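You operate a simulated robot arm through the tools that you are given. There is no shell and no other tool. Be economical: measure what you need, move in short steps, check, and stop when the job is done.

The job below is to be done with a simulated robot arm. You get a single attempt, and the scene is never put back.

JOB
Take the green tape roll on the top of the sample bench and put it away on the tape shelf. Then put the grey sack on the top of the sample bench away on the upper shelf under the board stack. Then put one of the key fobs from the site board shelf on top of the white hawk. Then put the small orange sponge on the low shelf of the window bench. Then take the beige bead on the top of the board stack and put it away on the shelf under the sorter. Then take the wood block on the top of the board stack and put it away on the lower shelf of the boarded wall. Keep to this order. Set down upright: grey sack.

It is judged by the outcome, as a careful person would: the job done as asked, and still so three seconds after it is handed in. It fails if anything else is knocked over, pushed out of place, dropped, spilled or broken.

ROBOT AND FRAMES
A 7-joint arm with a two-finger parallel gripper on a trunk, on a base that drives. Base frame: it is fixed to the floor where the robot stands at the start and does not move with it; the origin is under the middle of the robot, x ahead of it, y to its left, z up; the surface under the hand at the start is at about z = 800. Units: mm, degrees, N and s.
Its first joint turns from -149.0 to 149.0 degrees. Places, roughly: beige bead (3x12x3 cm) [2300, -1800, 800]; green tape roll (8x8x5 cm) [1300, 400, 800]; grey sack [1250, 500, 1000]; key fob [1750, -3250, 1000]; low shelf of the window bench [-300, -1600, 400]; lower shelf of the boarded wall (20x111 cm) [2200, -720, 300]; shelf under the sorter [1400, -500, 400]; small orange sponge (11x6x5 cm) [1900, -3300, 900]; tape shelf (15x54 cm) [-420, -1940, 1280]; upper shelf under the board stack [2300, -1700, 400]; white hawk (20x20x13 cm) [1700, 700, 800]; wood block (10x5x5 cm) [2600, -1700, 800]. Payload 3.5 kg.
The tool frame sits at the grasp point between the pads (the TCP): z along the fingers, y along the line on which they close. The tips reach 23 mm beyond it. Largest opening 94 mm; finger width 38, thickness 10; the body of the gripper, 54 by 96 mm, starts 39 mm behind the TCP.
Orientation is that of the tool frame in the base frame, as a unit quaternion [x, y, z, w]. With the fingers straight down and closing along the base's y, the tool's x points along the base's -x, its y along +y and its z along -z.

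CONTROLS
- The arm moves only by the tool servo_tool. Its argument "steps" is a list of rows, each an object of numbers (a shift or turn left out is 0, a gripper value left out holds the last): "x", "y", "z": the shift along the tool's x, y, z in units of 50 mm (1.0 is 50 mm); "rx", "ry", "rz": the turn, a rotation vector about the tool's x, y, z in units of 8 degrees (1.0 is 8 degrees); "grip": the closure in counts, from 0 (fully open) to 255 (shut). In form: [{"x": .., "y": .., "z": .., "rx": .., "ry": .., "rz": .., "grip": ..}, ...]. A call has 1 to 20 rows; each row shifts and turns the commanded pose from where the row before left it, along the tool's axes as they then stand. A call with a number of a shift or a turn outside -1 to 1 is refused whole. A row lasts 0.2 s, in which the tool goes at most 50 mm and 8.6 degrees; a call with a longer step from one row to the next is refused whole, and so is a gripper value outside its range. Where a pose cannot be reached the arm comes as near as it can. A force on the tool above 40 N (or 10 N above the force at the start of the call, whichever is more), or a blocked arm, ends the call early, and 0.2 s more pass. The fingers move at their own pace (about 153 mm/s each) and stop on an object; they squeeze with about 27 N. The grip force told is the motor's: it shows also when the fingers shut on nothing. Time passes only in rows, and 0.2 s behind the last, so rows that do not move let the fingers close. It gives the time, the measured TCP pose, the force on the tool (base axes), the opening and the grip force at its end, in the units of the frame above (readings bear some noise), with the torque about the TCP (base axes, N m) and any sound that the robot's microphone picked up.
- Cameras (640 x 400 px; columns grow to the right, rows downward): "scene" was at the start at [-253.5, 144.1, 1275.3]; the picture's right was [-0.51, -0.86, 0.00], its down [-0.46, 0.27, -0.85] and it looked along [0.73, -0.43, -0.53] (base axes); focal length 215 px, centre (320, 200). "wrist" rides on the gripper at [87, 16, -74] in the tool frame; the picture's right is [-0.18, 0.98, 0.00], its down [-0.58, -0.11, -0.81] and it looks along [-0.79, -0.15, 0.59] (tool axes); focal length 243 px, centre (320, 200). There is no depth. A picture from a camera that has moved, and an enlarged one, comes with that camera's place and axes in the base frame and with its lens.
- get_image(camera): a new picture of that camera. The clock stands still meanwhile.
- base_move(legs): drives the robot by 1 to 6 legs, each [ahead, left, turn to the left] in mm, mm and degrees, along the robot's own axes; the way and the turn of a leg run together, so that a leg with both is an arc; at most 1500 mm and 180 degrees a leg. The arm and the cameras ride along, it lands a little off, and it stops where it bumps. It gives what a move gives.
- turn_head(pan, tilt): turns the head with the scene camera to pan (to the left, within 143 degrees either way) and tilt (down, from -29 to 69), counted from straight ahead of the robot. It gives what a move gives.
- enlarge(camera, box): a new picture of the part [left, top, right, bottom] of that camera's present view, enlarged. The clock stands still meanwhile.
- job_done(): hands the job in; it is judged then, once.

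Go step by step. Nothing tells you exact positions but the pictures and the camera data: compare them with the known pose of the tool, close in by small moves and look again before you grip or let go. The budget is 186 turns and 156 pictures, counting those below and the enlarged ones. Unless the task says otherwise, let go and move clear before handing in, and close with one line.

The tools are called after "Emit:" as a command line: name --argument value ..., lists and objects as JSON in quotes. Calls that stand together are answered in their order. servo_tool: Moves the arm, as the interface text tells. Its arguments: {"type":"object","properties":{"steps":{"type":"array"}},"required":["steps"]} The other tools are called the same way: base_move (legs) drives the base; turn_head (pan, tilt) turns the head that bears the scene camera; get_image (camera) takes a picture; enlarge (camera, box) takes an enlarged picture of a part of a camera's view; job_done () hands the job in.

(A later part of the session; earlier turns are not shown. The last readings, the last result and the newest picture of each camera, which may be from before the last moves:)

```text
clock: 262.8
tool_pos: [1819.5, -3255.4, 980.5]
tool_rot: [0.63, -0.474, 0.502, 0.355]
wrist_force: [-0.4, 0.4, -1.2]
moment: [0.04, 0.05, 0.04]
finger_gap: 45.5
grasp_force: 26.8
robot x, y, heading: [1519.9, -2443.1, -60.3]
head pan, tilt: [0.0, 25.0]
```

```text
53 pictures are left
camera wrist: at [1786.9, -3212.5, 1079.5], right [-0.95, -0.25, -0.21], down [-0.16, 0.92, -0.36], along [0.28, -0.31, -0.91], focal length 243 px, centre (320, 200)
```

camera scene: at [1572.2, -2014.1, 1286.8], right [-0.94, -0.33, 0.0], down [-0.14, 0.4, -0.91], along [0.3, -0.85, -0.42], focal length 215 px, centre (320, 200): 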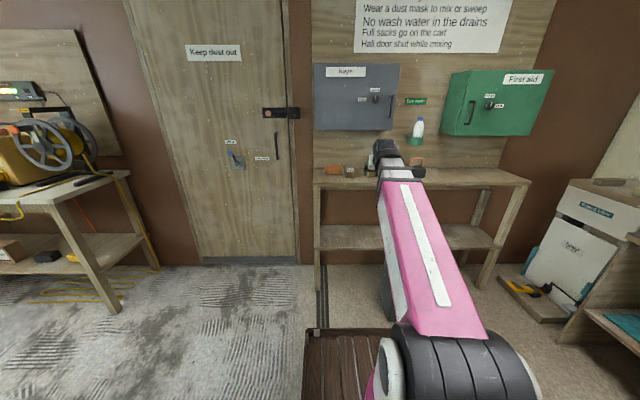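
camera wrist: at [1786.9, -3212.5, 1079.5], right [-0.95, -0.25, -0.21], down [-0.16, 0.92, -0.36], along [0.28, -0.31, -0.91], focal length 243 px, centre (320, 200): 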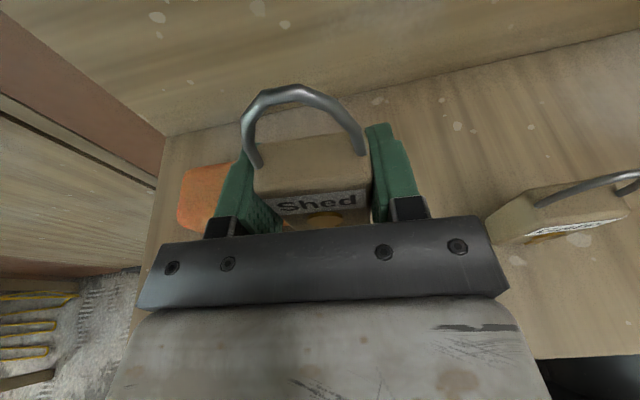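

Fob gripped. Now retract, turn to face along the trestle's right side, and look for the route behind the partition to the white hawk.

Emit:
servo_tool --steps '[{"z": -0.2}, {"z": -0.4}, {"z": -0.6}, {"z": -0.6}, {"z": -0.6}, {"z": -0.6}, {"z": -0.6}, {"z": -0.4}, {"z": -0.2}, {}]'

Emit:
base_move --legs '[[0, 0, 79]]'

Emit:
turn_head --pan 5 --tilt 25

Emit:
get_image --camera "scene"

```text
clock: 265.0
tool_pos: [1760.9, -3063.7, 1029.6]
tool_rot: [0.63, -0.474, 0.502, 0.356]
wrist_force: [-0.4, -0.5, -0.8]
moment: [0.01, 0.01, 0.01]
finger_gap: 45.5
grasp_force: 26.4
robot x, y, heading: [1518.4, -2445.9, -60.3]
head pan, tilt: [0.0, 25.0]
```

```text
clock: 268.8
tool_pos: [2173.8, -2338.7, 1030.8]
tool_rot: [0.788, 0.028, 0.614, -0.039]
wrist_force: [-0.6, 0.2, -0.7]
moment: [-0.02, -0.01, 0.0]
finger_gap: 45.7
grasp_force: 26.9
robot x, y, heading: [1522.9, -2449.3, 17.7]
head pan, tilt: [0.0, 25.0]
```

```text
clock: 269.4
tool_pos: [2174.2, -2337.9, 1029.1]
tool_rot: [0.788, 0.028, 0.614, -0.039]
wrist_force: [-0.2, -0.1, -1.2]
moment: [-0.02, 0.01, -0.02]
finger_gap: 45.3
grasp_force: 27.4
robot x, y, heading: [1522.9, -2446.4, 17.5]
head pan, tilt: [5.0, 25.0]
```

```text
52 pictures are left
camera scene: at [1233.5, -2329.2, 1286.8], right [0.39, -0.92, 0.0], down [-0.39, -0.16, -0.91], along [0.84, 0.35, -0.42], focal length 215 px, centre (320, 200)
```

scene: 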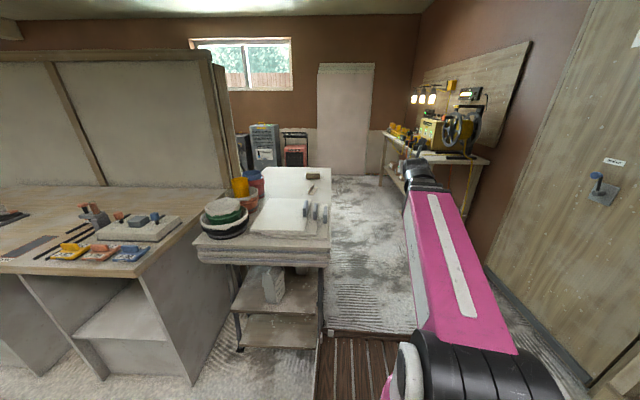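

Passage on the right of the trestle is open. I centre myself in it and go forward.

Emit:
base_move --legs '[[0, 0, 1.5], [0, -110, 0], [1000, 0, 0]]'

Emit:
turn_head --pan 45 --tilt 25

Emit:
get_image --camera "scene"

```text
clock: 275.7
tool_pos: [3142.9, -2111.2, 1031.0]
tool_rot: [0.788, 0.034, 0.613, -0.045]
wrist_force: [-0.5, -0.4, -0.6]
moment: [-0.01, 0.01, -0.01]
finger_gap: 45.4
grasp_force: 27.2
robot x, y, heading: [2490.5, -2227.6, 18.5]
head pan, tilt: [5.0, 25.0]
```

```text
clock: 276.8
tool_pos: [3142.4, -2112.2, 1030.1]
tool_rot: [0.788, 0.035, 0.613, -0.045]
wrist_force: [-0.1, 0.3, -1.3]
moment: [-0.01, 0.0, 0.02]
finger_gap: 45.4
grasp_force: 26.3
robot x, y, heading: [2492.6, -2228.1, 18.4]
head pan, tilt: [45.0, 25.0]
```

```text
51 pictures are left
camera scene: at [2157.4, -2070.9, 1286.8], right [0.9, -0.45, 0.0], down [-0.19, -0.38, -0.91], along [0.4, 0.81, -0.42], focal length 215 px, centre (320, 200)
```

scene: 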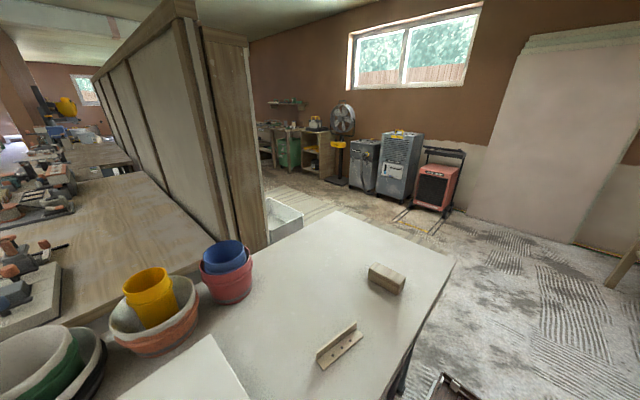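

Block and bead are visible on the trestle. I go past its far end, turn left, and look along the back of the partition.

Emit:
base_move --legs '[[950, 0, 0], [0, 0, 90]]'

Emit:
turn_head --pan 25 --tilt 20

Emit:
get_image --camera "scene"

```text
clock: 285.6
tool_pos: [3292.5, -1263.6, 1030.4]
tool_rot: [0.535, 0.58, 0.404, -0.464]
wrist_force: [-1.2, 0.3, -1.8]
moment: [-0.01, -0.04, -0.03]
finger_gap: 45.6
grasp_force: 26.7
robot x, y, heading: [3407.2, -1916.0, 108.2]
head pan, tilt: [45.0, 25.0]
```

```text
clock: 286.4
tool_pos: [3292.0, -1264.8, 1029.1]
tool_rot: [0.535, 0.58, 0.404, -0.464]
wrist_force: [-0.3, -1.0, -0.5]
moment: [0.01, 0.0, -0.02]
finger_gap: 45.5
grasp_force: 26.8
robot x, y, heading: [3407.7, -1920.1, 108.3]
head pan, tilt: [25.0, 20.0]
```

```text
50 pictures are left
camera scene: at [3262.8, -2221.9, 1294.9], right [0.73, 0.68, 0.0], down [0.23, -0.25, -0.94], along [-0.64, 0.68, -0.34], focal length 215 px, centre (320, 200)
```

scene: 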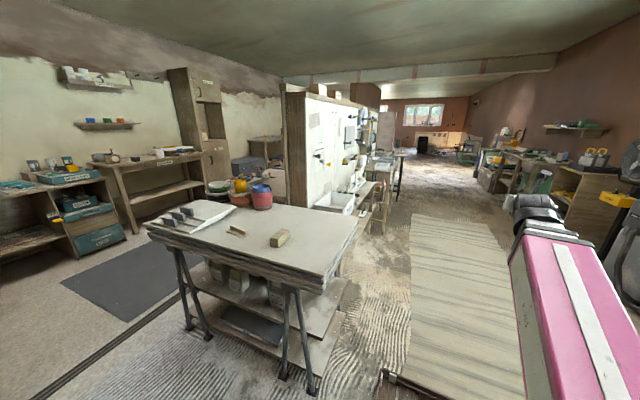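

The corridor behind the partition is clear; I drive along it and look for the hawk.

Emit:
base_move --legs '[[1400, 0, 0], [600, 0, 0]]'

Emit:
turn_head --pan 45 --tilt 22

Emit:
get_image --camera "scene"

```text
clock: 296.3
tool_pos: [2762.0, 630.3, 1029.4]
tool_rot: [0.548, 0.568, 0.414, -0.455]
wrist_force: [-0.1, 0.3, -0.1]
moment: [0.02, 0.02, 0.01]
finger_gap: 45.6
grasp_force: 27.0
robot x, y, heading: [2844.5, -30.8, 106.0]
head pan, tilt: [25.0, 20.0]
```

```text
clock: 297.1
tool_pos: [2762.0, 629.7, 1030.3]
tool_rot: [0.548, 0.567, 0.415, -0.455]
wrist_force: [0.7, 0.0, -0.4]
moment: [0.03, -0.03, 0.02]
finger_gap: 45.4
grasp_force: 27.2
robot x, y, heading: [2843.4, -28.6, 105.9]
head pan, tilt: [45.0, 22.0]
```

```text
49 pictures are left
camera scene: at [2669.7, -351.3, 1291.7], right [0.49, 0.87, 0.0], down [0.33, -0.18, -0.93], along [-0.81, 0.46, -0.37], focal length 215 px, centre (320, 200)
```

scene: 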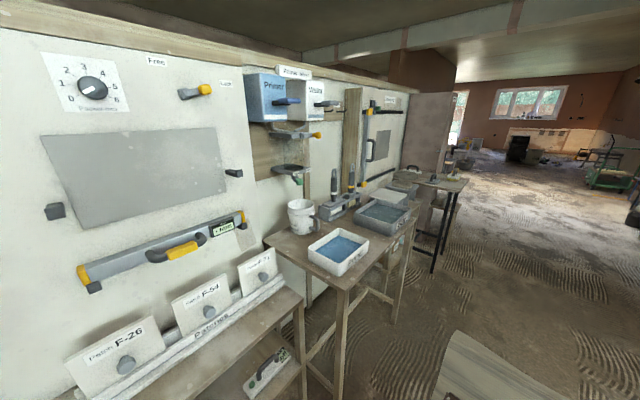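

Emit:
enlarge --camera "scene" --box '[270, 140, 490, 290]'

```text
2.67 times, centred on (380, 215) of scene
camera zoom: at [2669.7, -351.3, 1291.7], right [0.49, 0.87, 0.0], down [0.33, -0.18, -0.93], along [-0.81, 0.46, -0.37], focal length 574 px, centre (160, 160)
```

zoom: 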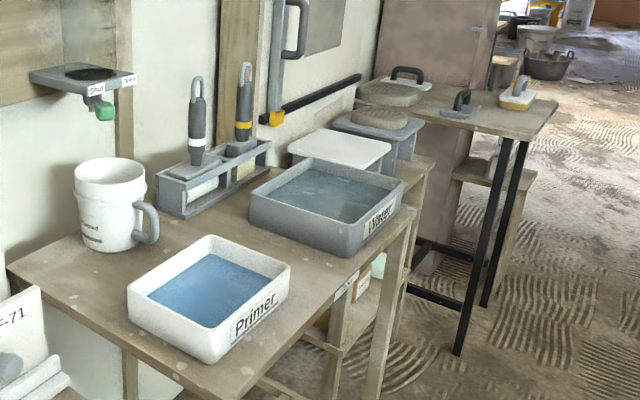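

The white hawk is the white square plate behind the Water tray, at about (1750–1850, 600). I drive on to be opposite it and turn to face it.

Emit:
base_move --legs '[[0, 0, 3], [930, 0, 0], [0, 0, 90]]'

Emit:
turn_head --pan 5 --tilt 28

Emit:
get_image --camera "scene"

Emit:
get_image --camera "wrist"

```text
clock: 306.2
tool_pos: [1895.9, 765.6, 1029.5]
tool_rot: [-0.024, 0.788, -0.036, -0.614]
wrist_force: [0.0, -0.1, -0.6]
moment: [0.04, 0.05, 0.02]
finger_gap: 45.4
grasp_force: 27.0
robot x, y, heading: [2551.4, 868.2, -163.3]
head pan, tilt: [45.0, 22.0]
```

```text
clock: 307.3
tool_pos: [1896.2, 765.9, 1030.0]
tool_rot: [-0.024, 0.788, -0.037, -0.614]
wrist_force: [1.0, 0.1, -1.1]
moment: [0.03, 0.03, 0.01]
finger_gap: 45.5
grasp_force: 26.9
robot x, y, heading: [2546.8, 862.6, -162.7]
head pan, tilt: [5.0, 28.0]
```

```text
47 pictures are left
camera scene: at [2837.7, 747.4, 1282.0], right [-0.38, 0.93, 0.0], down [0.43, 0.18, -0.88], along [-0.82, -0.33, -0.47], focal length 215 px, centre (320, 200)
```

scene: 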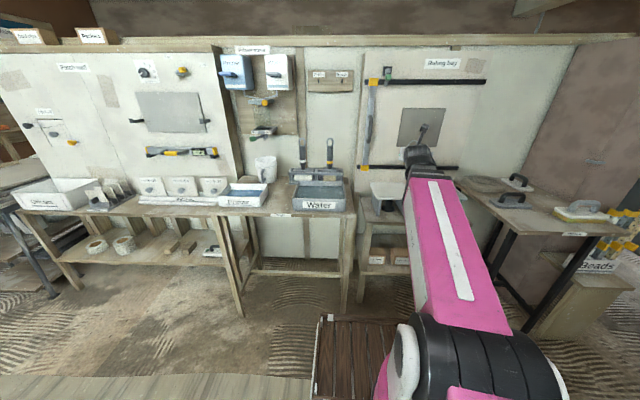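

```text
46 pictures are left
camera wrist: at [1945.8, 789.3, 1130.1], right [-0.04, 0.98, -0.21], down [0.93, -0.04, -0.36], along [-0.36, -0.2, -0.91], focal length 243 px, centre (320, 200)
```

wrist: 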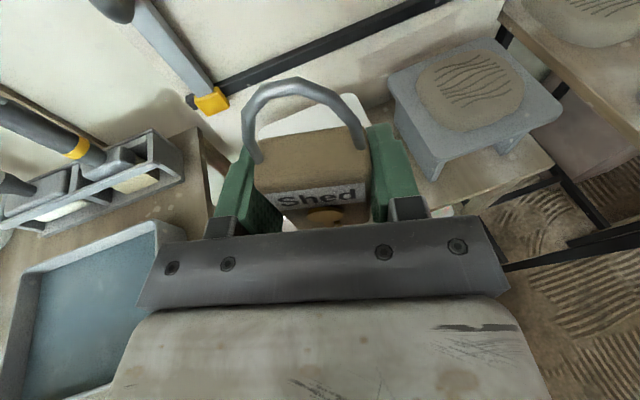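

Emit:
enlarge --camera "scene" --box '[340, 150, 460, 240]'

```text
4.44 times, centred on (400, 195) of scene
camera zoom: at [2837.7, 747.4, 1282.0], right [-0.38, 0.93, 0.0], down [0.43, 0.18, -0.88], along [-0.82, -0.33, -0.47], focal length 956 px, centre (-36, 222)
```

zoom: 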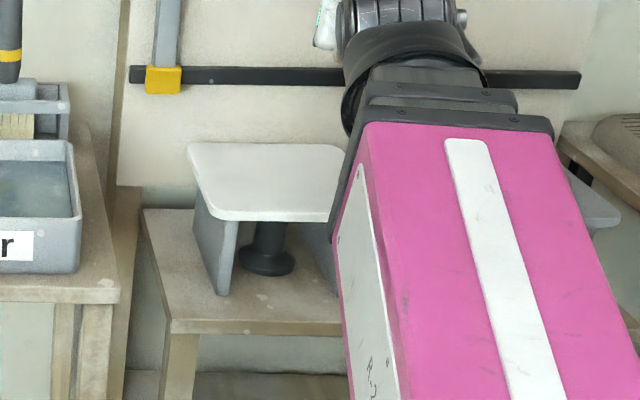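

The hawk's top is at about (1725, 699), z≈785. I move the fob above it at z≈930 and check.

Emit:
servo_tool --steps '[{"x": -0.1, "y": -0.1, "z": 0.2}, {"x": -0.15, "y": -0.2, "z": 0.5}, {"x": -0.2, "y": -0.2, "z": 0.6}, {"x": -0.2, "y": -0.2, "z": 0.7}, {"x": -0.2, "y": -0.2, "z": 0.7}, {"x": -0.15, "y": -0.09, "z": 0.6}, {"x": -0.1, "z": 0.4}, {"z": 0.2}, {}]'

Emit:
get_image --camera "wrist"

Emit:
enlarge --camera "scene" --box '[340, 120, 460, 240]'

```text
clock: 309.3
tool_pos: [1723.8, 699.2, 931.0]
tool_rot: [-0.024, 0.788, -0.036, -0.614]
wrist_force: [-0.4, -0.4, -1.0]
moment: [0.01, 0.01, 0.02]
finger_gap: 45.4
grasp_force: 26.5
robot x, y, heading: [2550.3, 869.0, -162.9]
head pan, tilt: [5.0, 28.0]
```

```text
44 pictures are left
camera wrist: at [1774.3, 722.6, 1030.9], right [-0.04, 0.98, -0.21], down [0.93, -0.04, -0.36], along [-0.36, -0.2, -0.91], focal length 243 px, centre (320, 200)
```

wrist: 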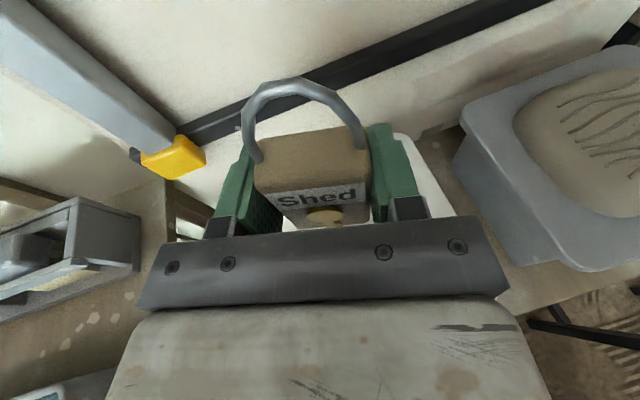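

```text
3.33 times, centred on (400, 180) of scene
camera zoom: at [2837.6, 747.4, 1282.0], right [-0.38, 0.93, 0.0], down [0.43, 0.18, -0.88], along [-0.82, -0.33, -0.47], focal length 717 px, centre (53, 267)
```

zoom: 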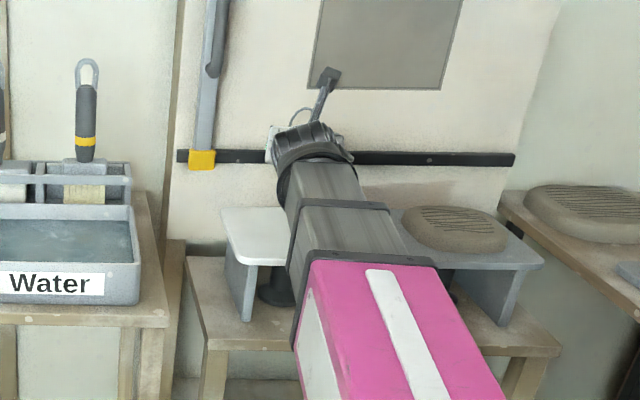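

Centred over the plate. Lower to just above it, then creep.

Emit:
servo_tool --steps '[{"x": -0.2, "z": 0.05}, {"x": -0.4, "z": 0.1}, {"x": -0.4, "z": 0.1}, {"x": -0.4, "z": 0.1}, {"x": -0.3, "z": 0.08}, {"x": -0.2, "z": 0.05}, {"x": -0.1, "z": 0.03}, {}]'

Emit:
enlarge --camera "scene" --box '[360, 150, 440, 220]'

Emit:
get_image --camera "wrist"

```text
clock: 311.1
tool_pos: [1727.1, 695.6, 826.8]
tool_rot: [-0.023, 0.788, -0.036, -0.614]
wrist_force: [0.4, 0.9, -0.4]
moment: [-0.01, 0.02, -0.04]
finger_gap: 45.5
grasp_force: 26.9
robot x, y, heading: [2548.3, 869.3, -163.1]
head pan, tilt: [5.0, 28.0]
```

```text
5.71 times, centred on (400, 185) of scene
camera zoom: at [2837.6, 747.4, 1282.0], right [-0.38, 0.93, 0.0], down [0.43, 0.18, -0.88], along [-0.82, -0.33, -0.47], focal length 1230 px, centre (-137, 286)
```

zoom: 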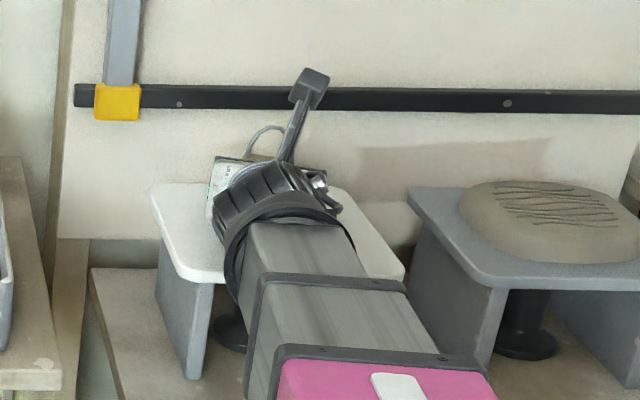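

```text
41 pictures are left
camera wrist: at [1775.9, 719.8, 927.7], right [-0.04, 0.98, -0.21], down [0.93, -0.04, -0.36], along [-0.36, -0.21, -0.91], focal length 243 px, centre (320, 200)
```

wrist: 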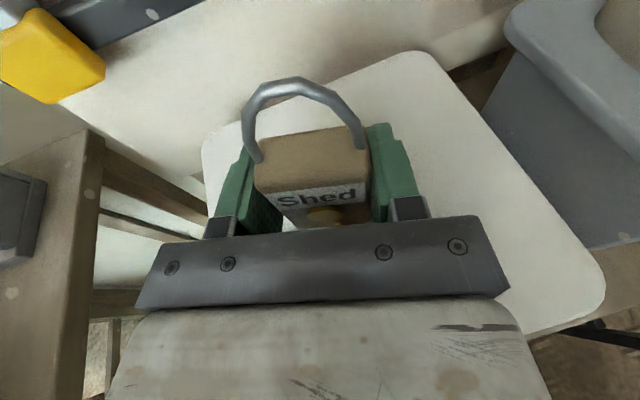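

The plate's centre is (1720, 704) and the fob is over it. Creep down to contact and release.

Emit:
servo_tool --steps '[{"x": -0.08, "z": 0.02}, {"x": -0.06, "z": 0.015}, {"x": -0.04, "z": 0.01}, {}]'

```text
clock: 312.1
tool_pos: [1725.3, 694.5, 818.8]
tool_rot: [-0.024, 0.787, -0.037, -0.615]
wrist_force: [-0.5, 3.2, 24.2]
moment: [0.69, 0.12, 0.01]
finger_gap: 45.6
grasp_force: 26.9
robot x, y, heading: [2549.2, 865.7, -163.2]
head pan, tilt: [5.0, 28.0]
```

Emit:
servo_tool --steps '[{"x": 0.03}, {"grip": 160}, {"grip": 60}, {}, {}, {"z": -0.1}, {"z": -0.3}, {"z": -0.5}, {"z": -0.6}, {"z": -0.6}, {"z": -0.6}, {"z": -0.5}, {"z": -0.3}, {}]'

Emit:
get_image --camera "wrist"

```text
clock: 315.1
tool_pos: [1893.5, 711.4, 864.4]
tool_rot: [-0.023, 0.788, -0.036, -0.614]
wrist_force: [0.6, -0.1, 0.3]
moment: [0.0, 0.01, 0.0]
finger_gap: 72.0
grasp_force: 0.1
robot x, y, heading: [2553.5, 863.5, -162.8]
head pan, tilt: [5.0, 28.0]
```

```text
40 pictures are left
camera wrist: at [1943.2, 734.9, 964.5], right [-0.04, 0.98, -0.21], down [0.93, -0.04, -0.36], along [-0.36, -0.2, -0.91], focal length 243 px, centre (320, 200)
```

wrist: 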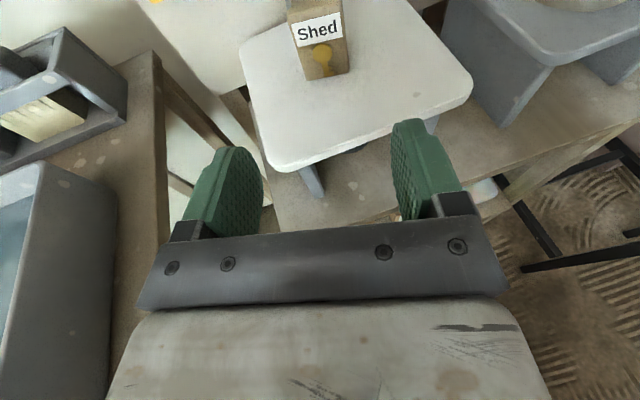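

Job 3 done: the fob stands on the white hawk. Now back the same way to the site board for the sponge; raise the arm first and set the tool pointing down with the camera at the right.

Emit:
servo_tool --steps '[{"x": 0.2}, {"x": 0.4}, {"x": 0.6}, {"x": 0.6}, {"x": 0.6}, {"x": 0.6}, {"x": 0.4}, {"x": 0.2}, {"grip": 0}]'

Emit:
base_move --legs '[[0, 0, 91.5], [1450, 0, 0], [1450, 0, 0], [0, 0, -90]]'

Emit:
turn_head --pan 0 --tilt 25

Emit:
get_image --camera "scene"

```text
clock: 317.1
tool_pos: [1850.0, 712.0, 1036.2]
tool_rot: [-0.023, 0.788, -0.036, -0.614]
wrist_force: [0.7, -0.4, 0.4]
moment: [0.03, 0.03, -0.02]
finger_gap: 94.0
grasp_force: 0.1
robot x, y, heading: [2552.7, 866.6, -162.7]
head pan, tilt: [5.0, 28.0]
```

```text
clock: 333.6
tool_pos: [3666.0, -2382.6, 1036.0]
tool_rot: [0.588, -0.526, 0.47, 0.395]
wrist_force: [-3.8, 6.9, 3.1]
moment: [-0.16, -0.25, 0.32]
finger_gap: 92.5
grasp_force: 0.0
robot x, y, heading: [3478.4, -1695.3, -70.0]
head pan, tilt: [5.0, 28.0]
stopped in leg 3: the force on the tool passed its limit at 93 N (the readings are from after the stop); the commanded pose is now the measured one
```

```text
clock: 334.3
tool_pos: [3666.8, -2382.4, 1035.5]
tool_rot: [0.588, -0.525, 0.471, 0.396]
wrist_force: [-6.3, 12.0, 4.9]
moment: [-0.27, -0.39, 0.63]
finger_gap: 92.2
grasp_force: 0.2
robot x, y, heading: [3480.5, -1696.1, -70.1]
head pan, tilt: [0.0, 25.0]
```

```text
39 pictures are left
camera scene: at [3575.2, -1405.8, 1286.7], right [-0.94, -0.34, 0.0], down [-0.14, 0.4, -0.91], along [0.31, -0.85, -0.42], focal length 215 px, centre (320, 200)
```

scene: 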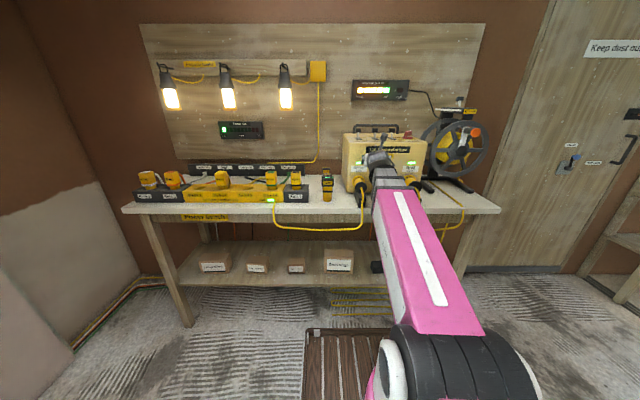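

The hand ran into the yellow transformer on the charging table — I forgot the arm's reach ahead. I back off right away and check it.

Emit:
base_move --legs '[[-250, 0, 0]]'

Emit:
enlarge --camera "scene" --box '[300, 90, 500, 230]'

Emit:
get_image --camera "wrist"

```text
clock: 336.1
tool_pos: [3581.0, -2140.4, 1035.8]
tool_rot: [0.589, -0.524, 0.471, 0.395]
wrist_force: [-0.7, 0.0, -0.7]
moment: [-0.03, -0.01, 0.0]
finger_gap: 94.0
grasp_force: 0.0
robot x, y, heading: [3391.5, -1458.1, -69.9]
head pan, tilt: [0.0, 25.0]
```

```text
2.86 times, centred on (400, 160) of scene
camera zoom: at [3486.8, -1166.5, 1286.8], right [-0.94, -0.35, 0.0], down [-0.15, 0.4, -0.91], along [0.31, -0.85, -0.42], focal length 615 px, centre (91, 314)
```

zoom: 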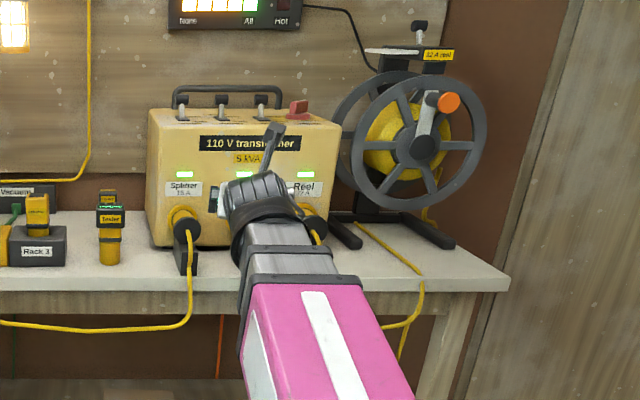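

```text
37 pictures are left
camera wrist: at [3555.7, -2094.0, 1136.0], right [-0.97, -0.09, -0.21], down [-0.01, 0.93, -0.36], along [0.22, -0.35, -0.91], focal length 243 px, centre (320, 200)
```

wrist: 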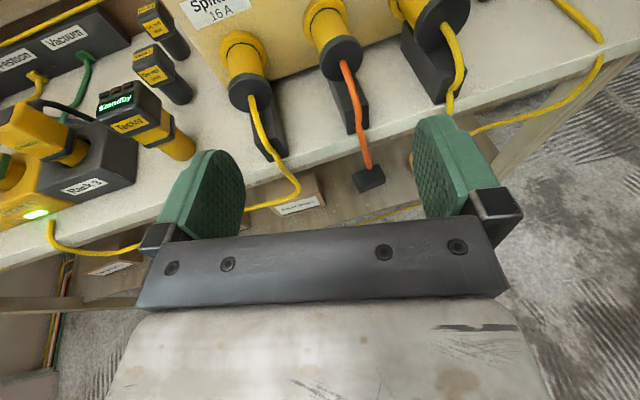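

The transformer sits square and undisturbed. A better plan for the sponge is to stay facing −n in the passage and reach it from the door side with the tool pitched forward. I drive there carefully.

Emit:
base_move --legs '[[0, 0, -91], [0, 430, 0], [1230, 0, 0], [0, 200, 0]]'

Emit:
turn_head --pan 25 --tilt 25

Emit:
get_image --camera "scene"

```text
clock: 349.7
tool_pos: [1732.6, -2628.2, 1035.5]
tool_rot: [-0.038, 0.788, -0.047, -0.613]
wrist_force: [-1.2, 0.0, 0.4]
moment: [0.02, 0.01, 0.02]
finger_gap: 94.2
grasp_force: 0.1
robot x, y, heading: [2424.3, -2451.8, -160.8]
head pan, tilt: [0.0, 25.0]
```

```text
clock: 350.6
tool_pos: [1732.3, -2628.2, 1035.8]
tool_rot: [-0.039, 0.787, -0.048, -0.614]
wrist_force: [0.1, -0.3, -0.5]
moment: [-0.02, 0.0, -0.01]
finger_gap: 94.1
grasp_force: 0.1
robot x, y, heading: [2422.5, -2453.6, -160.8]
head pan, tilt: [25.0, 25.0]
```

```text
36 pictures are left
camera scene: at [2731.1, -2587.1, 1286.8], right [-0.7, 0.72, 0.0], down [0.3, 0.29, -0.91], along [-0.65, -0.63, -0.42], focal length 215 px, centre (320, 200)
```

scene: 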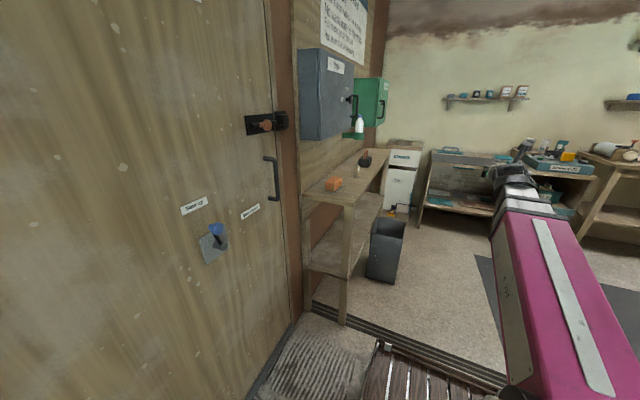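

Emit:
enlarge --camera "scene" --box '[280, 90, 420, 240]'

```text
2.67 times, centred on (350, 165) of scene
camera zoom: at [2731.1, -2587.1, 1286.8], right [-0.7, 0.72, 0.0], down [0.3, 0.29, -0.91], along [-0.65, -0.63, -0.42], focal length 574 px, centre (240, 293)
```

zoom: 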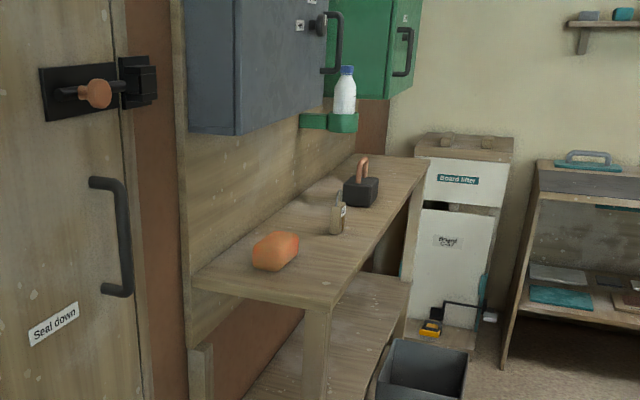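

I move the base 200 mm forward, then swing the arm back and left toward the sponge, keeping high.

Emit:
base_move --legs '[[200, 0, 0]]'

Emit:
servo_tool --steps '[{"z": -0.2, "x": -0.05}, {"z": -0.4, "x": -0.1}, {"z": -0.6, "x": -0.15}, {"z": -0.6, "x": -0.15}, {"z": -0.6, "x": -0.15}, {"z": -0.6, "x": -0.15}, {"z": -0.6, "x": -0.15}, {"z": -0.6, "x": -0.15, "y": -0.2}, {"z": -0.6, "x": -0.15, "y": -0.4}, {"z": -0.5, "x": -0.12, "y": -0.6}, {"z": -0.3, "x": -0.07, "y": -0.7}, {"y": -0.7}, {"y": -0.7}, {"y": -0.7}, {"y": -0.7}, {"y": -0.7}, {"y": -0.7}, {"y": -0.6}, {"y": -0.4}, {"y": -0.2}]'

Emit:
servo_tool --steps '[{"y": -0.2, "rx": 0.2}, {"y": -0.4, "rx": 0.3}, {"y": -0.6, "rx": 0.3}, {"y": -0.7, "rx": 0.3}, {"y": -0.7, "rx": 0.3}, {"y": -0.7, "rx": 0.1}, {"y": -0.7}, {"y": -0.6}, {"y": -0.4}, {"y": -0.2}, {"ry": -0.2}, {"ry": -0.4}, {"ry": -0.6}, {"ry": -0.7}, {"ry": -0.7}, {"ry": -0.6}, {"ry": -0.4}, {"ry": -0.2}, {}]'

Emit:
get_image --camera "wrist"

```text
clock: 352.2
tool_pos: [1540.0, -2693.6, 1035.3]
tool_rot: [-0.037, 0.788, -0.047, -0.613]
wrist_force: [0.0, 0.1, 0.1]
moment: [-0.02, -0.03, 0.02]
finger_gap: 94.1
grasp_force: 0.1
robot x, y, heading: [2229.3, -2521.9, -161.0]
head pan, tilt: [25.0, 25.0]
```

```text
clock: 356.4
tool_pos: [1734.4, -3075.2, 1094.8]
tool_rot: [-0.037, 0.788, -0.046, -0.613]
wrist_force: [0.5, 0.3, 0.0]
moment: [0.02, 0.02, 0.04]
finger_gap: 94.1
grasp_force: 0.1
out of reach, approached as far as the arm can: row 4, 5, 6, 7, 8, 9, 10
robot x, y, heading: [2229.0, -2514.9, -161.1]
head pan, tilt: [25.0, 25.0]
```

```text
clock: 358.2
tool_pos: [1787.2, -3282.0, 1109.9]
tool_rot: [-0.096, 0.78, -0.121, -0.607]
wrist_force: [-6.1, 31.2, 2.0]
moment: [-0.38, -0.21, 1.76]
finger_gap: 80.2
grasp_force: 0.0
robot x, y, heading: [2232.0, -2516.7, -161.1]
head pan, tilt: [25.0, 25.0]
stopped in row 9: the force on the tool passed its limit at 52 N (the readings are from after the stop); the commanded pose is now the measured one
```

```text
34 pictures are left
camera wrist: at [1830.7, -3244.5, 1208.7], right [-0.25, 0.94, -0.25], down [0.92, 0.14, -0.37], along [-0.31, -0.32, -0.9], focal length 243 px, centre (320, 200)
```

wrist: 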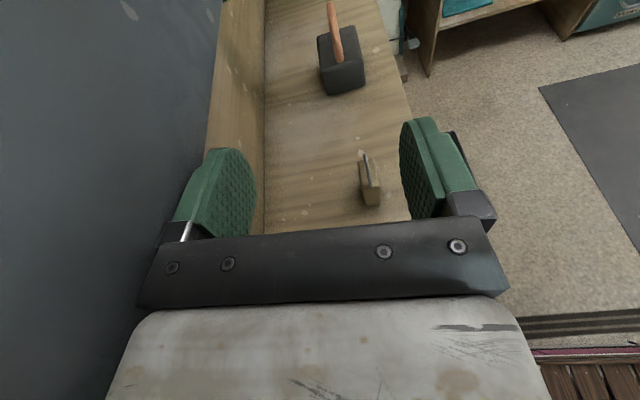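

A finger touched the fixed key cabinet. I move off it, go back along the shelf toward its near end, and pitch down to 45°.

Emit:
servo_tool --steps '[{"y": 0.2}, {"y": 0.4}, {"y": 0.4, "z": -0.2, "x": -0.05}, {"z": -0.4, "x": -0.1}, {"z": -0.6, "x": -0.15}, {"z": -0.6, "x": -0.15}, {"z": -0.6, "x": -0.15}, {"z": -0.6, "x": -0.15}, {"z": -0.6, "x": -0.15}, {"z": -0.6, "x": -0.15}, {"z": -0.4, "x": -0.1}, {"z": -0.2, "x": -0.05}, {}]'

Emit:
servo_tool --steps '[{"ry": -0.2}, {"ry": -0.4}, {"ry": -0.6}, {"ry": -0.7}, {"ry": -0.7}, {"ry": -0.7}, {"ry": -0.4}, {"ry": -0.2}, {}]'

Emit:
get_image --camera "wrist"

```text
clock: 361.0
tool_pos: [2009.1, -3165.8, 1104.8]
tool_rot: [-0.098, 0.78, -0.123, -0.606]
wrist_force: [0.5, 1.0, -0.2]
moment: [-0.01, -0.01, 0.01]
finger_gap: 94.1
grasp_force: 0.1
robot x, y, heading: [2232.5, -2514.9, -160.8]
head pan, tilt: [25.0, 25.0]
```

```text
clock: 363.0
tool_pos: [2008.8, -3165.1, 1105.1]
tool_rot: [-0.127, 0.914, -0.092, -0.373]
wrist_force: [0.3, -0.6, 0.0]
moment: [0.01, 0.01, 0.02]
finger_gap: 94.1
grasp_force: 0.2
robot x, y, heading: [2228.6, -2515.2, -161.1]
head pan, tilt: [25.0, 25.0]
```

```text
33 pictures are left
camera wrist: at [1994.5, -3144.6, 1215.3], right [-0.17, 0.96, -0.2], down [0.96, 0.2, 0.17], along [0.2, -0.17, -0.97], focal length 243 px, centre (320, 200)
```

wrist: 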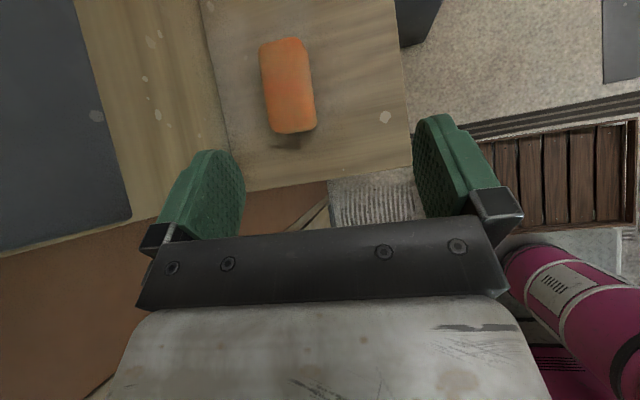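

Clear view: sponge centre (1927, -3256), long axis along the shelf. I align and advance to about 60 mm short, then look.

Emit:
servo_tool --steps '[{"y": -0.2, "x": -0.3}, {"y": -0.4, "x": -0.5}, {"y": -0.34, "x": -0.5}, {"x": -0.43, "z": 0.2}, {"z": 0.5}, {"z": 0.6}, {"z": 0.6}, {"z": 0.5}, {"z": 0.3}, {"z": 0.1}, {}]'

Emit:
get_image --camera "wrist"

```text
clock: 365.4
tool_pos: [1991.0, -3233.2, 948.9]
tool_rot: [-0.127, 0.914, -0.092, -0.375]
wrist_force: [-0.2, -0.4, 0.2]
moment: [0.03, -0.01, 0.03]
finger_gap: 94.1
grasp_force: 0.1
robot x, y, heading: [2233.9, -2518.0, -161.3]
head pan, tilt: [25.0, 25.0]
```

```text
32 pictures are left
camera wrist: at [1976.4, -3211.8, 1059.2], right [-0.17, 0.96, -0.2], down [0.96, 0.2, 0.16], along [0.2, -0.17, -0.97], focal length 243 px, centre (320, 200)
```

wrist: 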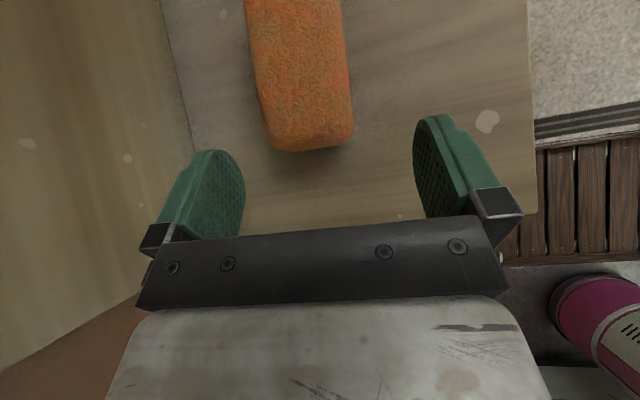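

Aligned. Advance 64 mm and close on the sponge, then lift.

Emit:
servo_tool --steps '[{"z": 0.2}, {"z": 0.4}, {"z": 0.4}, {"z": 0.2}, {"z": 0.08}, {}, {"grip": 255}, {}, {}]'

Emit:
servo_tool --steps '[{"x": 0.1, "z": -0.1}, {"x": 0.3, "z": -0.3}, {"x": 0.4, "z": -0.4}, {"x": 0.4, "z": -0.4}, {"x": 0.3, "z": -0.3}, {"x": 0.1, "z": -0.1}, {}]'

Emit:
get_image --camera "wrist"

```text
clock: 367.4
tool_pos: [1949.8, -3249.8, 903.1]
tool_rot: [-0.127, 0.914, -0.092, -0.374]
wrist_force: [-0.4, 0.8, 1.0]
moment: [0.03, 0.09, -0.03]
finger_gap: 59.4
grasp_force: 26.8
robot x, y, heading: [2231.1, -2514.4, -161.1]
head pan, tilt: [25.0, 25.0]
```

```text
clock: 369.0
tool_pos: [1948.4, -3240.0, 1015.8]
tool_rot: [-0.128, 0.914, -0.092, -0.375]
wrist_force: [0.3, -0.3, 0.6]
moment: [0.01, 0.0, 0.0]
finger_gap: 59.2
grasp_force: 27.1
robot x, y, heading: [2230.7, -2519.4, -160.8]
head pan, tilt: [25.0, 25.0]
```

```text
31 pictures are left
camera wrist: at [1932.3, -3220.2, 1126.8], right [-0.17, 0.96, -0.2], down [0.96, 0.2, 0.16], along [0.2, -0.17, -0.97], focal length 243 px, centre (320, 200)
```

wrist: 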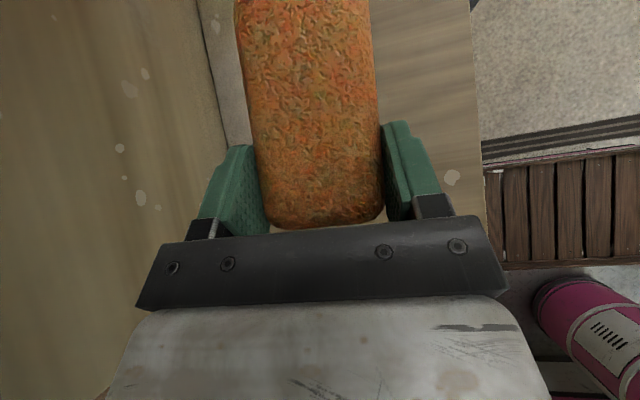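

Sponge held. I swing it round in front of the robot, then drive toward the window bench.

Emit:
servo_tool --steps '[{"y": 0.2}, {"y": 0.4}, {"y": 0.6}, {"y": 0.7}, {"y": 0.7}, {"y": 0.7}, {"y": 0.7}, {"y": 0.7}, {"y": 0.7}, {"y": 0.7}, {"y": 0.7}, {"y": 0.6}, {"y": 0.4}, {"y": 0.2}, {}]'

Emit:
base_move --legs '[[0, -220, 0], [1030, 0, 0], [0, -1000, 0], [0, -520, 0]]'

Emit:
turn_head --pan 0 --tilt 35

Emit:
get_image --camera "scene"

```text
clock: 372.2
tool_pos: [1801.0, -2889.1, 1003.5]
tool_rot: [-0.128, 0.914, -0.092, -0.373]
wrist_force: [-0.4, 0.3, -1.4]
moment: [0.0, -0.01, 0.0]
finger_gap: 59.5
grasp_force: 26.8
out of reach, approached as far as the arm can: row 11, 12, 13, 14
robot x, y, heading: [2231.2, -2519.0, -161.1]
head pan, tilt: [25.0, 25.0]
```

```text
clock: 386.3
tool_pos: [239.7, -1583.7, 1003.0]
tool_rot: [-0.129, 0.914, -0.093, -0.373]
wrist_force: [-1.2, -0.7, 0.3]
moment: [0.0, -0.02, 0.01]
finger_gap: 59.4
grasp_force: 26.6
robot x, y, heading: [671.0, -1206.8, -160.9]
head pan, tilt: [25.0, 25.0]
```

```text
clock: 387.2
tool_pos: [239.8, -1583.6, 1002.8]
tool_rot: [-0.129, 0.914, -0.093, -0.373]
wrist_force: [0.2, 0.0, -0.8]
moment: [0.02, 0.0, 0.01]
finger_gap: 59.4
grasp_force: 26.9
robot x, y, heading: [668.0, -1207.0, -160.8]
head pan, tilt: [0.0, 35.0]
```

```text
30 pictures are left
camera scene: at [959.7, -1311.7, 1271.1], right [-0.33, 0.94, 0.0], down [0.54, 0.19, -0.82], along [-0.77, -0.27, -0.57], focal length 215 px, centre (320, 200)
```

scene: 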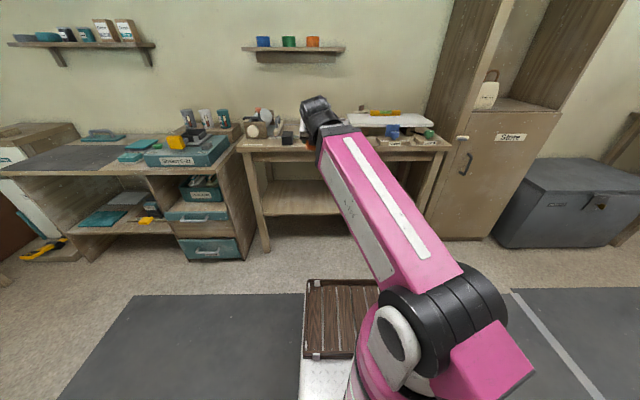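

The low shelf is free on its left half. I lower the arm in front of the bench first.

Emit:
servo_tool --steps '[{"x": 0.2, "z": 0.2}, {"x": 0.3, "z": 0.3}, {"x": 0.0, "z": 0.5}, {"x": -0.3, "z": 0.4}, {"x": -0.4, "z": 0.4}, {"x": -0.4, "z": 0.4}, {"x": -0.4, "z": 0.4}, {"x": -0.4, "z": 0.4}, {"x": -0.4, "z": 0.4}, {"x": -0.4, "z": 0.4}, {"x": -0.4, "z": 0.4}, {"x": -0.4, "z": 0.4}, {"x": -0.4, "z": 0.4}, {"x": -0.4, "z": 0.4}, {"x": -0.4, "z": 0.4}, {"x": -0.4, "z": 0.4}, {"x": -0.4, "z": 0.4}, {"x": -0.4, "z": 0.4}, {"x": -0.4, "z": 0.4}, {"x": -0.2, "z": 0.2}]'

Emit:
servo_tool --steps '[{"x": -0.2, "z": 0.2}, {"x": -0.4, "z": 0.4}, {"x": -0.4, "z": 0.4}, {"x": -0.4, "z": 0.4}, {"x": -0.2, "z": 0.2}, {}]'

Emit:
get_image --camera "scene"

Emit:
get_image --camera "wrist"

```text
clock: 391.4
tool_pos: [197.4, -1633.5, 522.8]
tool_rot: [-0.128, 0.915, -0.092, -0.372]
wrist_force: [-0.2, -0.4, -0.9]
moment: [0.01, -0.01, -0.01]
finger_gap: 59.6
grasp_force: 26.9
robot x, y, heading: [669.8, -1212.8, -161.1]
head pan, tilt: [0.0, 35.0]
```

```text
clock: 392.8
tool_pos: [197.8, -1639.7, 409.3]
tool_rot: [-0.129, 0.914, -0.092, -0.373]
wrist_force: [-0.1, 0.2, -0.5]
moment: [0.0, 0.01, 0.01]
finger_gap: 59.3
grasp_force: 26.8
robot x, y, heading: [669.3, -1209.4, -160.9]
head pan, tilt: [0.0, 35.0]
```

```text
29 pictures are left
camera scene: at [959.7, -1311.6, 1271.0], right [-0.33, 0.95, 0.0], down [0.54, 0.19, -0.82], along [-0.77, -0.27, -0.57], focal length 215 px, centre (320, 200)
```

scene: 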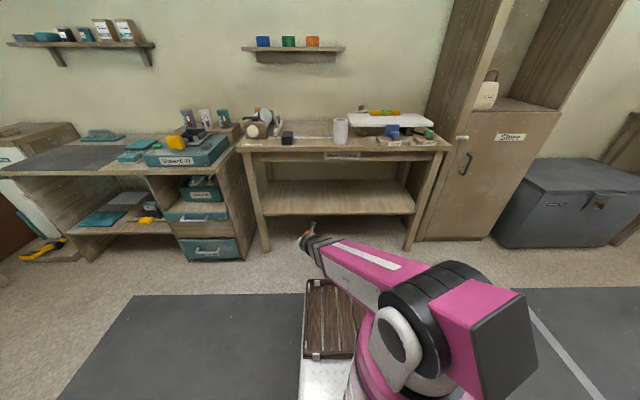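

```text
28 pictures are left
camera wrist: at [182.5, -1618.6, 520.9], right [-0.17, 0.96, -0.2], down [0.96, 0.21, 0.17], along [0.2, -0.17, -0.97], focal length 243 px, centre (320, 200)
```

wrist: 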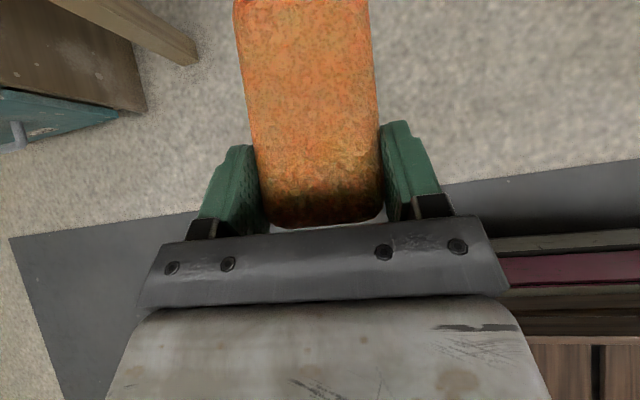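

The low shelf is at z≈350, n −655 at its front. I raise 15 mm and drive in 300, then check.

Emit:
servo_tool --steps '[{"x": 0.1, "z": -0.1}, {"x": 0.12, "z": -0.12}, {}]'

Emit:
base_move --legs '[[310, 0, 0]]'

Emit:
get_image --camera "wrist"

```text
clock: 393.6
tool_pos: [198.1, -1639.1, 426.3]
tool_rot: [-0.129, 0.914, -0.092, -0.373]
wrist_force: [0.3, 0.6, -0.3]
moment: [-0.03, -0.03, 0.0]
finger_gap: 59.5
grasp_force: 26.6
robot x, y, heading: [670.1, -1212.9, -160.9]
head pan, tilt: [0.0, 35.0]
```

```text
clock: 395.7
tool_pos: [-100.0, -1735.9, 425.5]
tool_rot: [-0.124, 0.915, -0.091, -0.373]
wrist_force: [0.4, 0.3, -0.2]
moment: [-0.04, 0.01, 0.0]
finger_gap: 59.4
grasp_force: 27.3
robot x, y, heading: [374.7, -1309.2, -161.7]
head pan, tilt: [0.0, 35.0]
```

```text
27 pictures are left
camera wrist: at [-115.9, -1714.0, 537.4], right [-0.16, 0.97, -0.2], down [0.97, 0.2, 0.17], along [0.2, -0.17, -0.97], focal length 243 px, centre (320, 200)
```

wrist: 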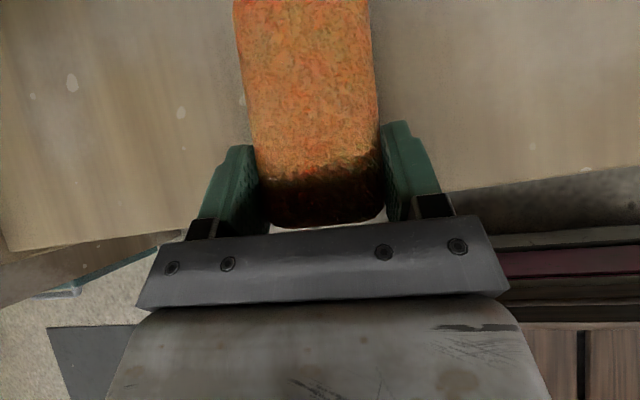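

The shelf is under the sponge now, front edge at n≈−636. Forward 75 more and lower gently.

Emit:
base_move --legs '[[75, 0, 0]]'

Emit:
servo_tool --steps '[{"x": -0.1, "z": 0.1}, {"x": -0.15, "z": 0.15}, {"x": -0.15, "z": 0.15}, {"x": -0.08, "z": 0.08}, {"x": -0.04, "z": 0.04}, {}]'

```text
clock: 396.8
tool_pos: [-172.8, -1759.3, 426.1]
tool_rot: [-0.125, 0.915, -0.09, -0.373]
wrist_force: [-0.4, -0.9, -0.5]
moment: [-0.01, 0.0, 0.0]
finger_gap: 59.3
grasp_force: 27.1
robot x, y, heading: [303.1, -1334.1, -161.3]
head pan, tilt: [0.0, 35.0]
```

```text
clock: 397.4
tool_pos: [-172.3, -1760.6, 411.8]
tool_rot: [-0.127, 0.913, -0.089, -0.376]
wrist_force: [2.3, -1.0, 9.9]
moment: [0.31, 0.04, -0.03]
finger_gap: 59.3
grasp_force: 27.7
robot x, y, heading: [303.0, -1336.9, -161.5]
head pan, tilt: [0.0, 35.0]
stopped in row 3: the force on the tool passed its limit at 59 N (the readings are from after the stop); the commanded pose is now the measured one
```

Contact at shelf height ≈380. Release and withdraw along the tool.

Emit:
servo_tool --steps '[{"x": 0.02, "z": -0.02}, {"grip": 100}, {"grip": 0}, {}, {}, {"z": -0.1}, {"z": -0.3}, {"z": -0.5}, {"z": -0.5}, {"z": -0.4}, {"z": -0.2}, {}]'

Emit:
base_move --legs '[[-250, 0, 0]]'

Emit:
get_image --camera "scene"

```text
clock: 400.0
tool_pos: [-105.5, -1734.9, 483.0]
tool_rot: [-0.126, 0.914, -0.089, -0.375]
wrist_force: [-0.4, 0.5, -0.1]
moment: [0.01, 0.0, 0.01]
finger_gap: 94.0
grasp_force: 0.0
robot x, y, heading: [299.9, -1336.9, -161.4]
head pan, tilt: [0.0, 35.0]
```

```text
clock: 401.8
tool_pos: [130.1, -1657.4, 481.0]
tool_rot: [-0.127, 0.914, -0.09, -0.375]
wrist_force: [0.2, -0.9, 0.4]
moment: [-0.01, 0.02, -0.02]
finger_gap: 94.3
grasp_force: 0.0
robot x, y, heading: [535.1, -1255.8, -161.5]
head pan, tilt: [0.0, 35.0]
```

```text
26 pictures are left
camera scene: at [826.9, -1359.6, 1271.0], right [-0.32, 0.95, 0.0], down [0.54, 0.18, -0.82], along [-0.78, -0.26, -0.57], focal length 215 px, centre (320, 200)
```

scene: 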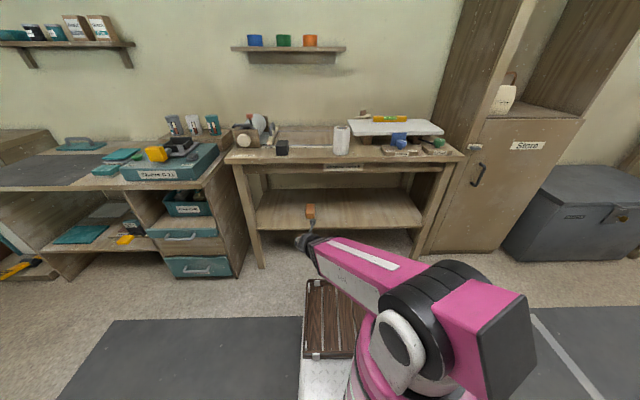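

Job 4 done: the sponge lies on the low shelf. Next the beige bead: raise the arm, turn round in the aisle and drive to the trestle's right side.

Emit:
servo_tool --steps '[{"x": 0.2, "z": -0.2}, {"x": 0.4, "z": -0.4}, {"x": 0.4, "z": -0.4}, {"x": 0.4, "z": -0.4}, {"x": 0.4, "z": -0.4}, {"x": 0.4, "z": -0.4}, {"x": 0.4, "z": -0.4}, {"x": 0.4, "z": -0.4}, {"x": 0.4, "z": -0.4}, {"x": 0.4, "z": -0.4}, {"x": 0.4, "z": -0.4}, {"x": 0.4, "z": -0.4}, {"x": 0.4, "z": -0.4}, {"x": 0.4, "z": -0.4}, {"x": 0.4, "z": -0.4}, {"x": 0.4, "z": -0.4}, {"x": 0.4, "z": -0.4}, {"x": 0.4, "z": -0.4}, {"x": 0.2, "z": -0.2}, {}]'

Emit:
base_move --legs '[[0, 0, 90], [0, 0, 90], [0, -1000, 0], [0, -560, 0], [880, 0, 0]]'

Emit:
turn_head --pan 30 --tilt 35

Emit:
get_image --camera "scene"

```text
clock: 406.0
tool_pos: [86.6, -1654.9, 980.7]
tool_rot: [-0.128, 0.914, -0.09, -0.375]
wrist_force: [0.6, 0.8, -0.2]
moment: [0.01, -0.02, 0.0]
finger_gap: 94.0
grasp_force: 0.1
out of reach, approached as far as the arm can: row 5, 6, 7, 8, 9, 10, 11, 12
robot x, y, heading: [536.7, -1256.5, -161.2]
head pan, tilt: [0.0, 35.0]
```

```text
clock: 425.8
tool_pos: [2324.3, -2010.8, 979.9]
tool_rot: [0.913, 0.13, 0.375, -0.091]
wrist_force: [0.7, -0.4, 0.3]
moment: [0.02, 0.0, 0.01]
finger_gap: 94.1
grasp_force: 0.2
robot x, y, heading: [1872.7, -2411.2, 18.9]
head pan, tilt: [0.0, 35.0]
```

```text
clock: 426.8
tool_pos: [2323.5, -2010.0, 978.9]
tool_rot: [0.913, 0.13, 0.375, -0.091]
wrist_force: [0.5, -0.4, 0.1]
moment: [0.01, 0.01, 0.03]
finger_gap: 93.9
grasp_force: 0.0
robot x, y, heading: [1876.6, -2410.8, 18.8]
head pan, tilt: [30.0, 35.0]
```

```text
25 pictures are left
camera scene: at [1559.2, -2271.6, 1271.0], right [0.75, -0.66, 0.0], down [-0.38, -0.43, -0.82], along [0.54, 0.62, -0.57], focal length 215 px, centre (320, 200)
```

scene: 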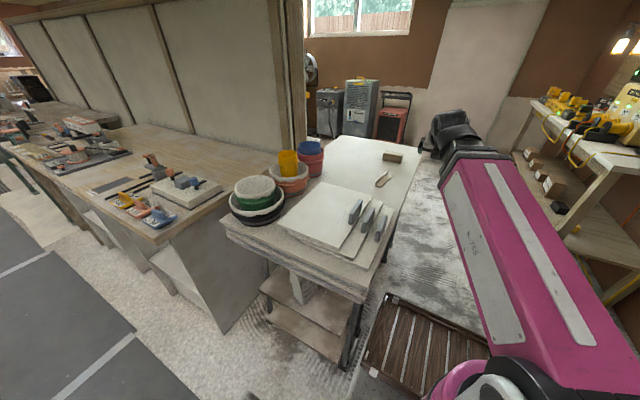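

The bead is at about (2300, -1838). I move the hand left and slightly back and down, then view with the wrist camera.

Emit:
servo_tool --steps '[{"y": -0.2}, {"y": -0.4}, {"y": -0.6}, {"y": -0.6}, {"y": -0.6}, {"y": -0.6, "x": -0.2}, {"y": -0.4, "x": -0.4}, {"x": -0.4}, {"x": -0.3}, {"x": -0.2}, {}]'

Emit:
get_image --camera "wrist"

```text
clock: 429.1
tool_pos: [2221.7, -1861.6, 937.6]
tool_rot: [0.913, 0.129, 0.375, -0.092]
wrist_force: [-0.6, -0.1, 0.4]
moment: [0.04, 0.01, 0.02]
finger_gap: 93.8
grasp_force: 0.1
robot x, y, heading: [1874.7, -2411.3, 18.9]
head pan, tilt: [30.0, 35.0]
```

```text
24 pictures are left
camera wrist: at [2235.6, -1881.4, 1049.5], right [0.17, -0.96, -0.2], down [-0.96, -0.21, 0.16], along [-0.2, 0.16, -0.97], focal length 243 px, centre (320, 200)
```

wrist: 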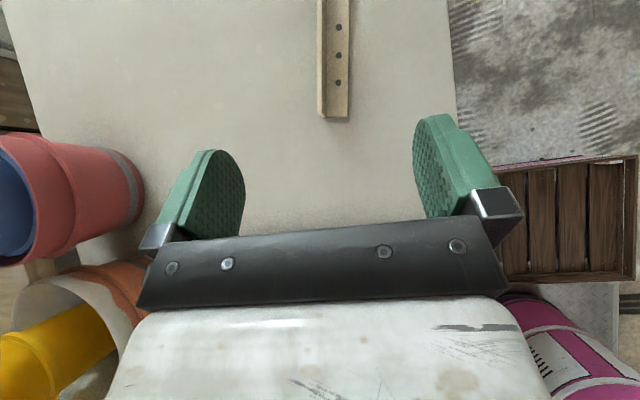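

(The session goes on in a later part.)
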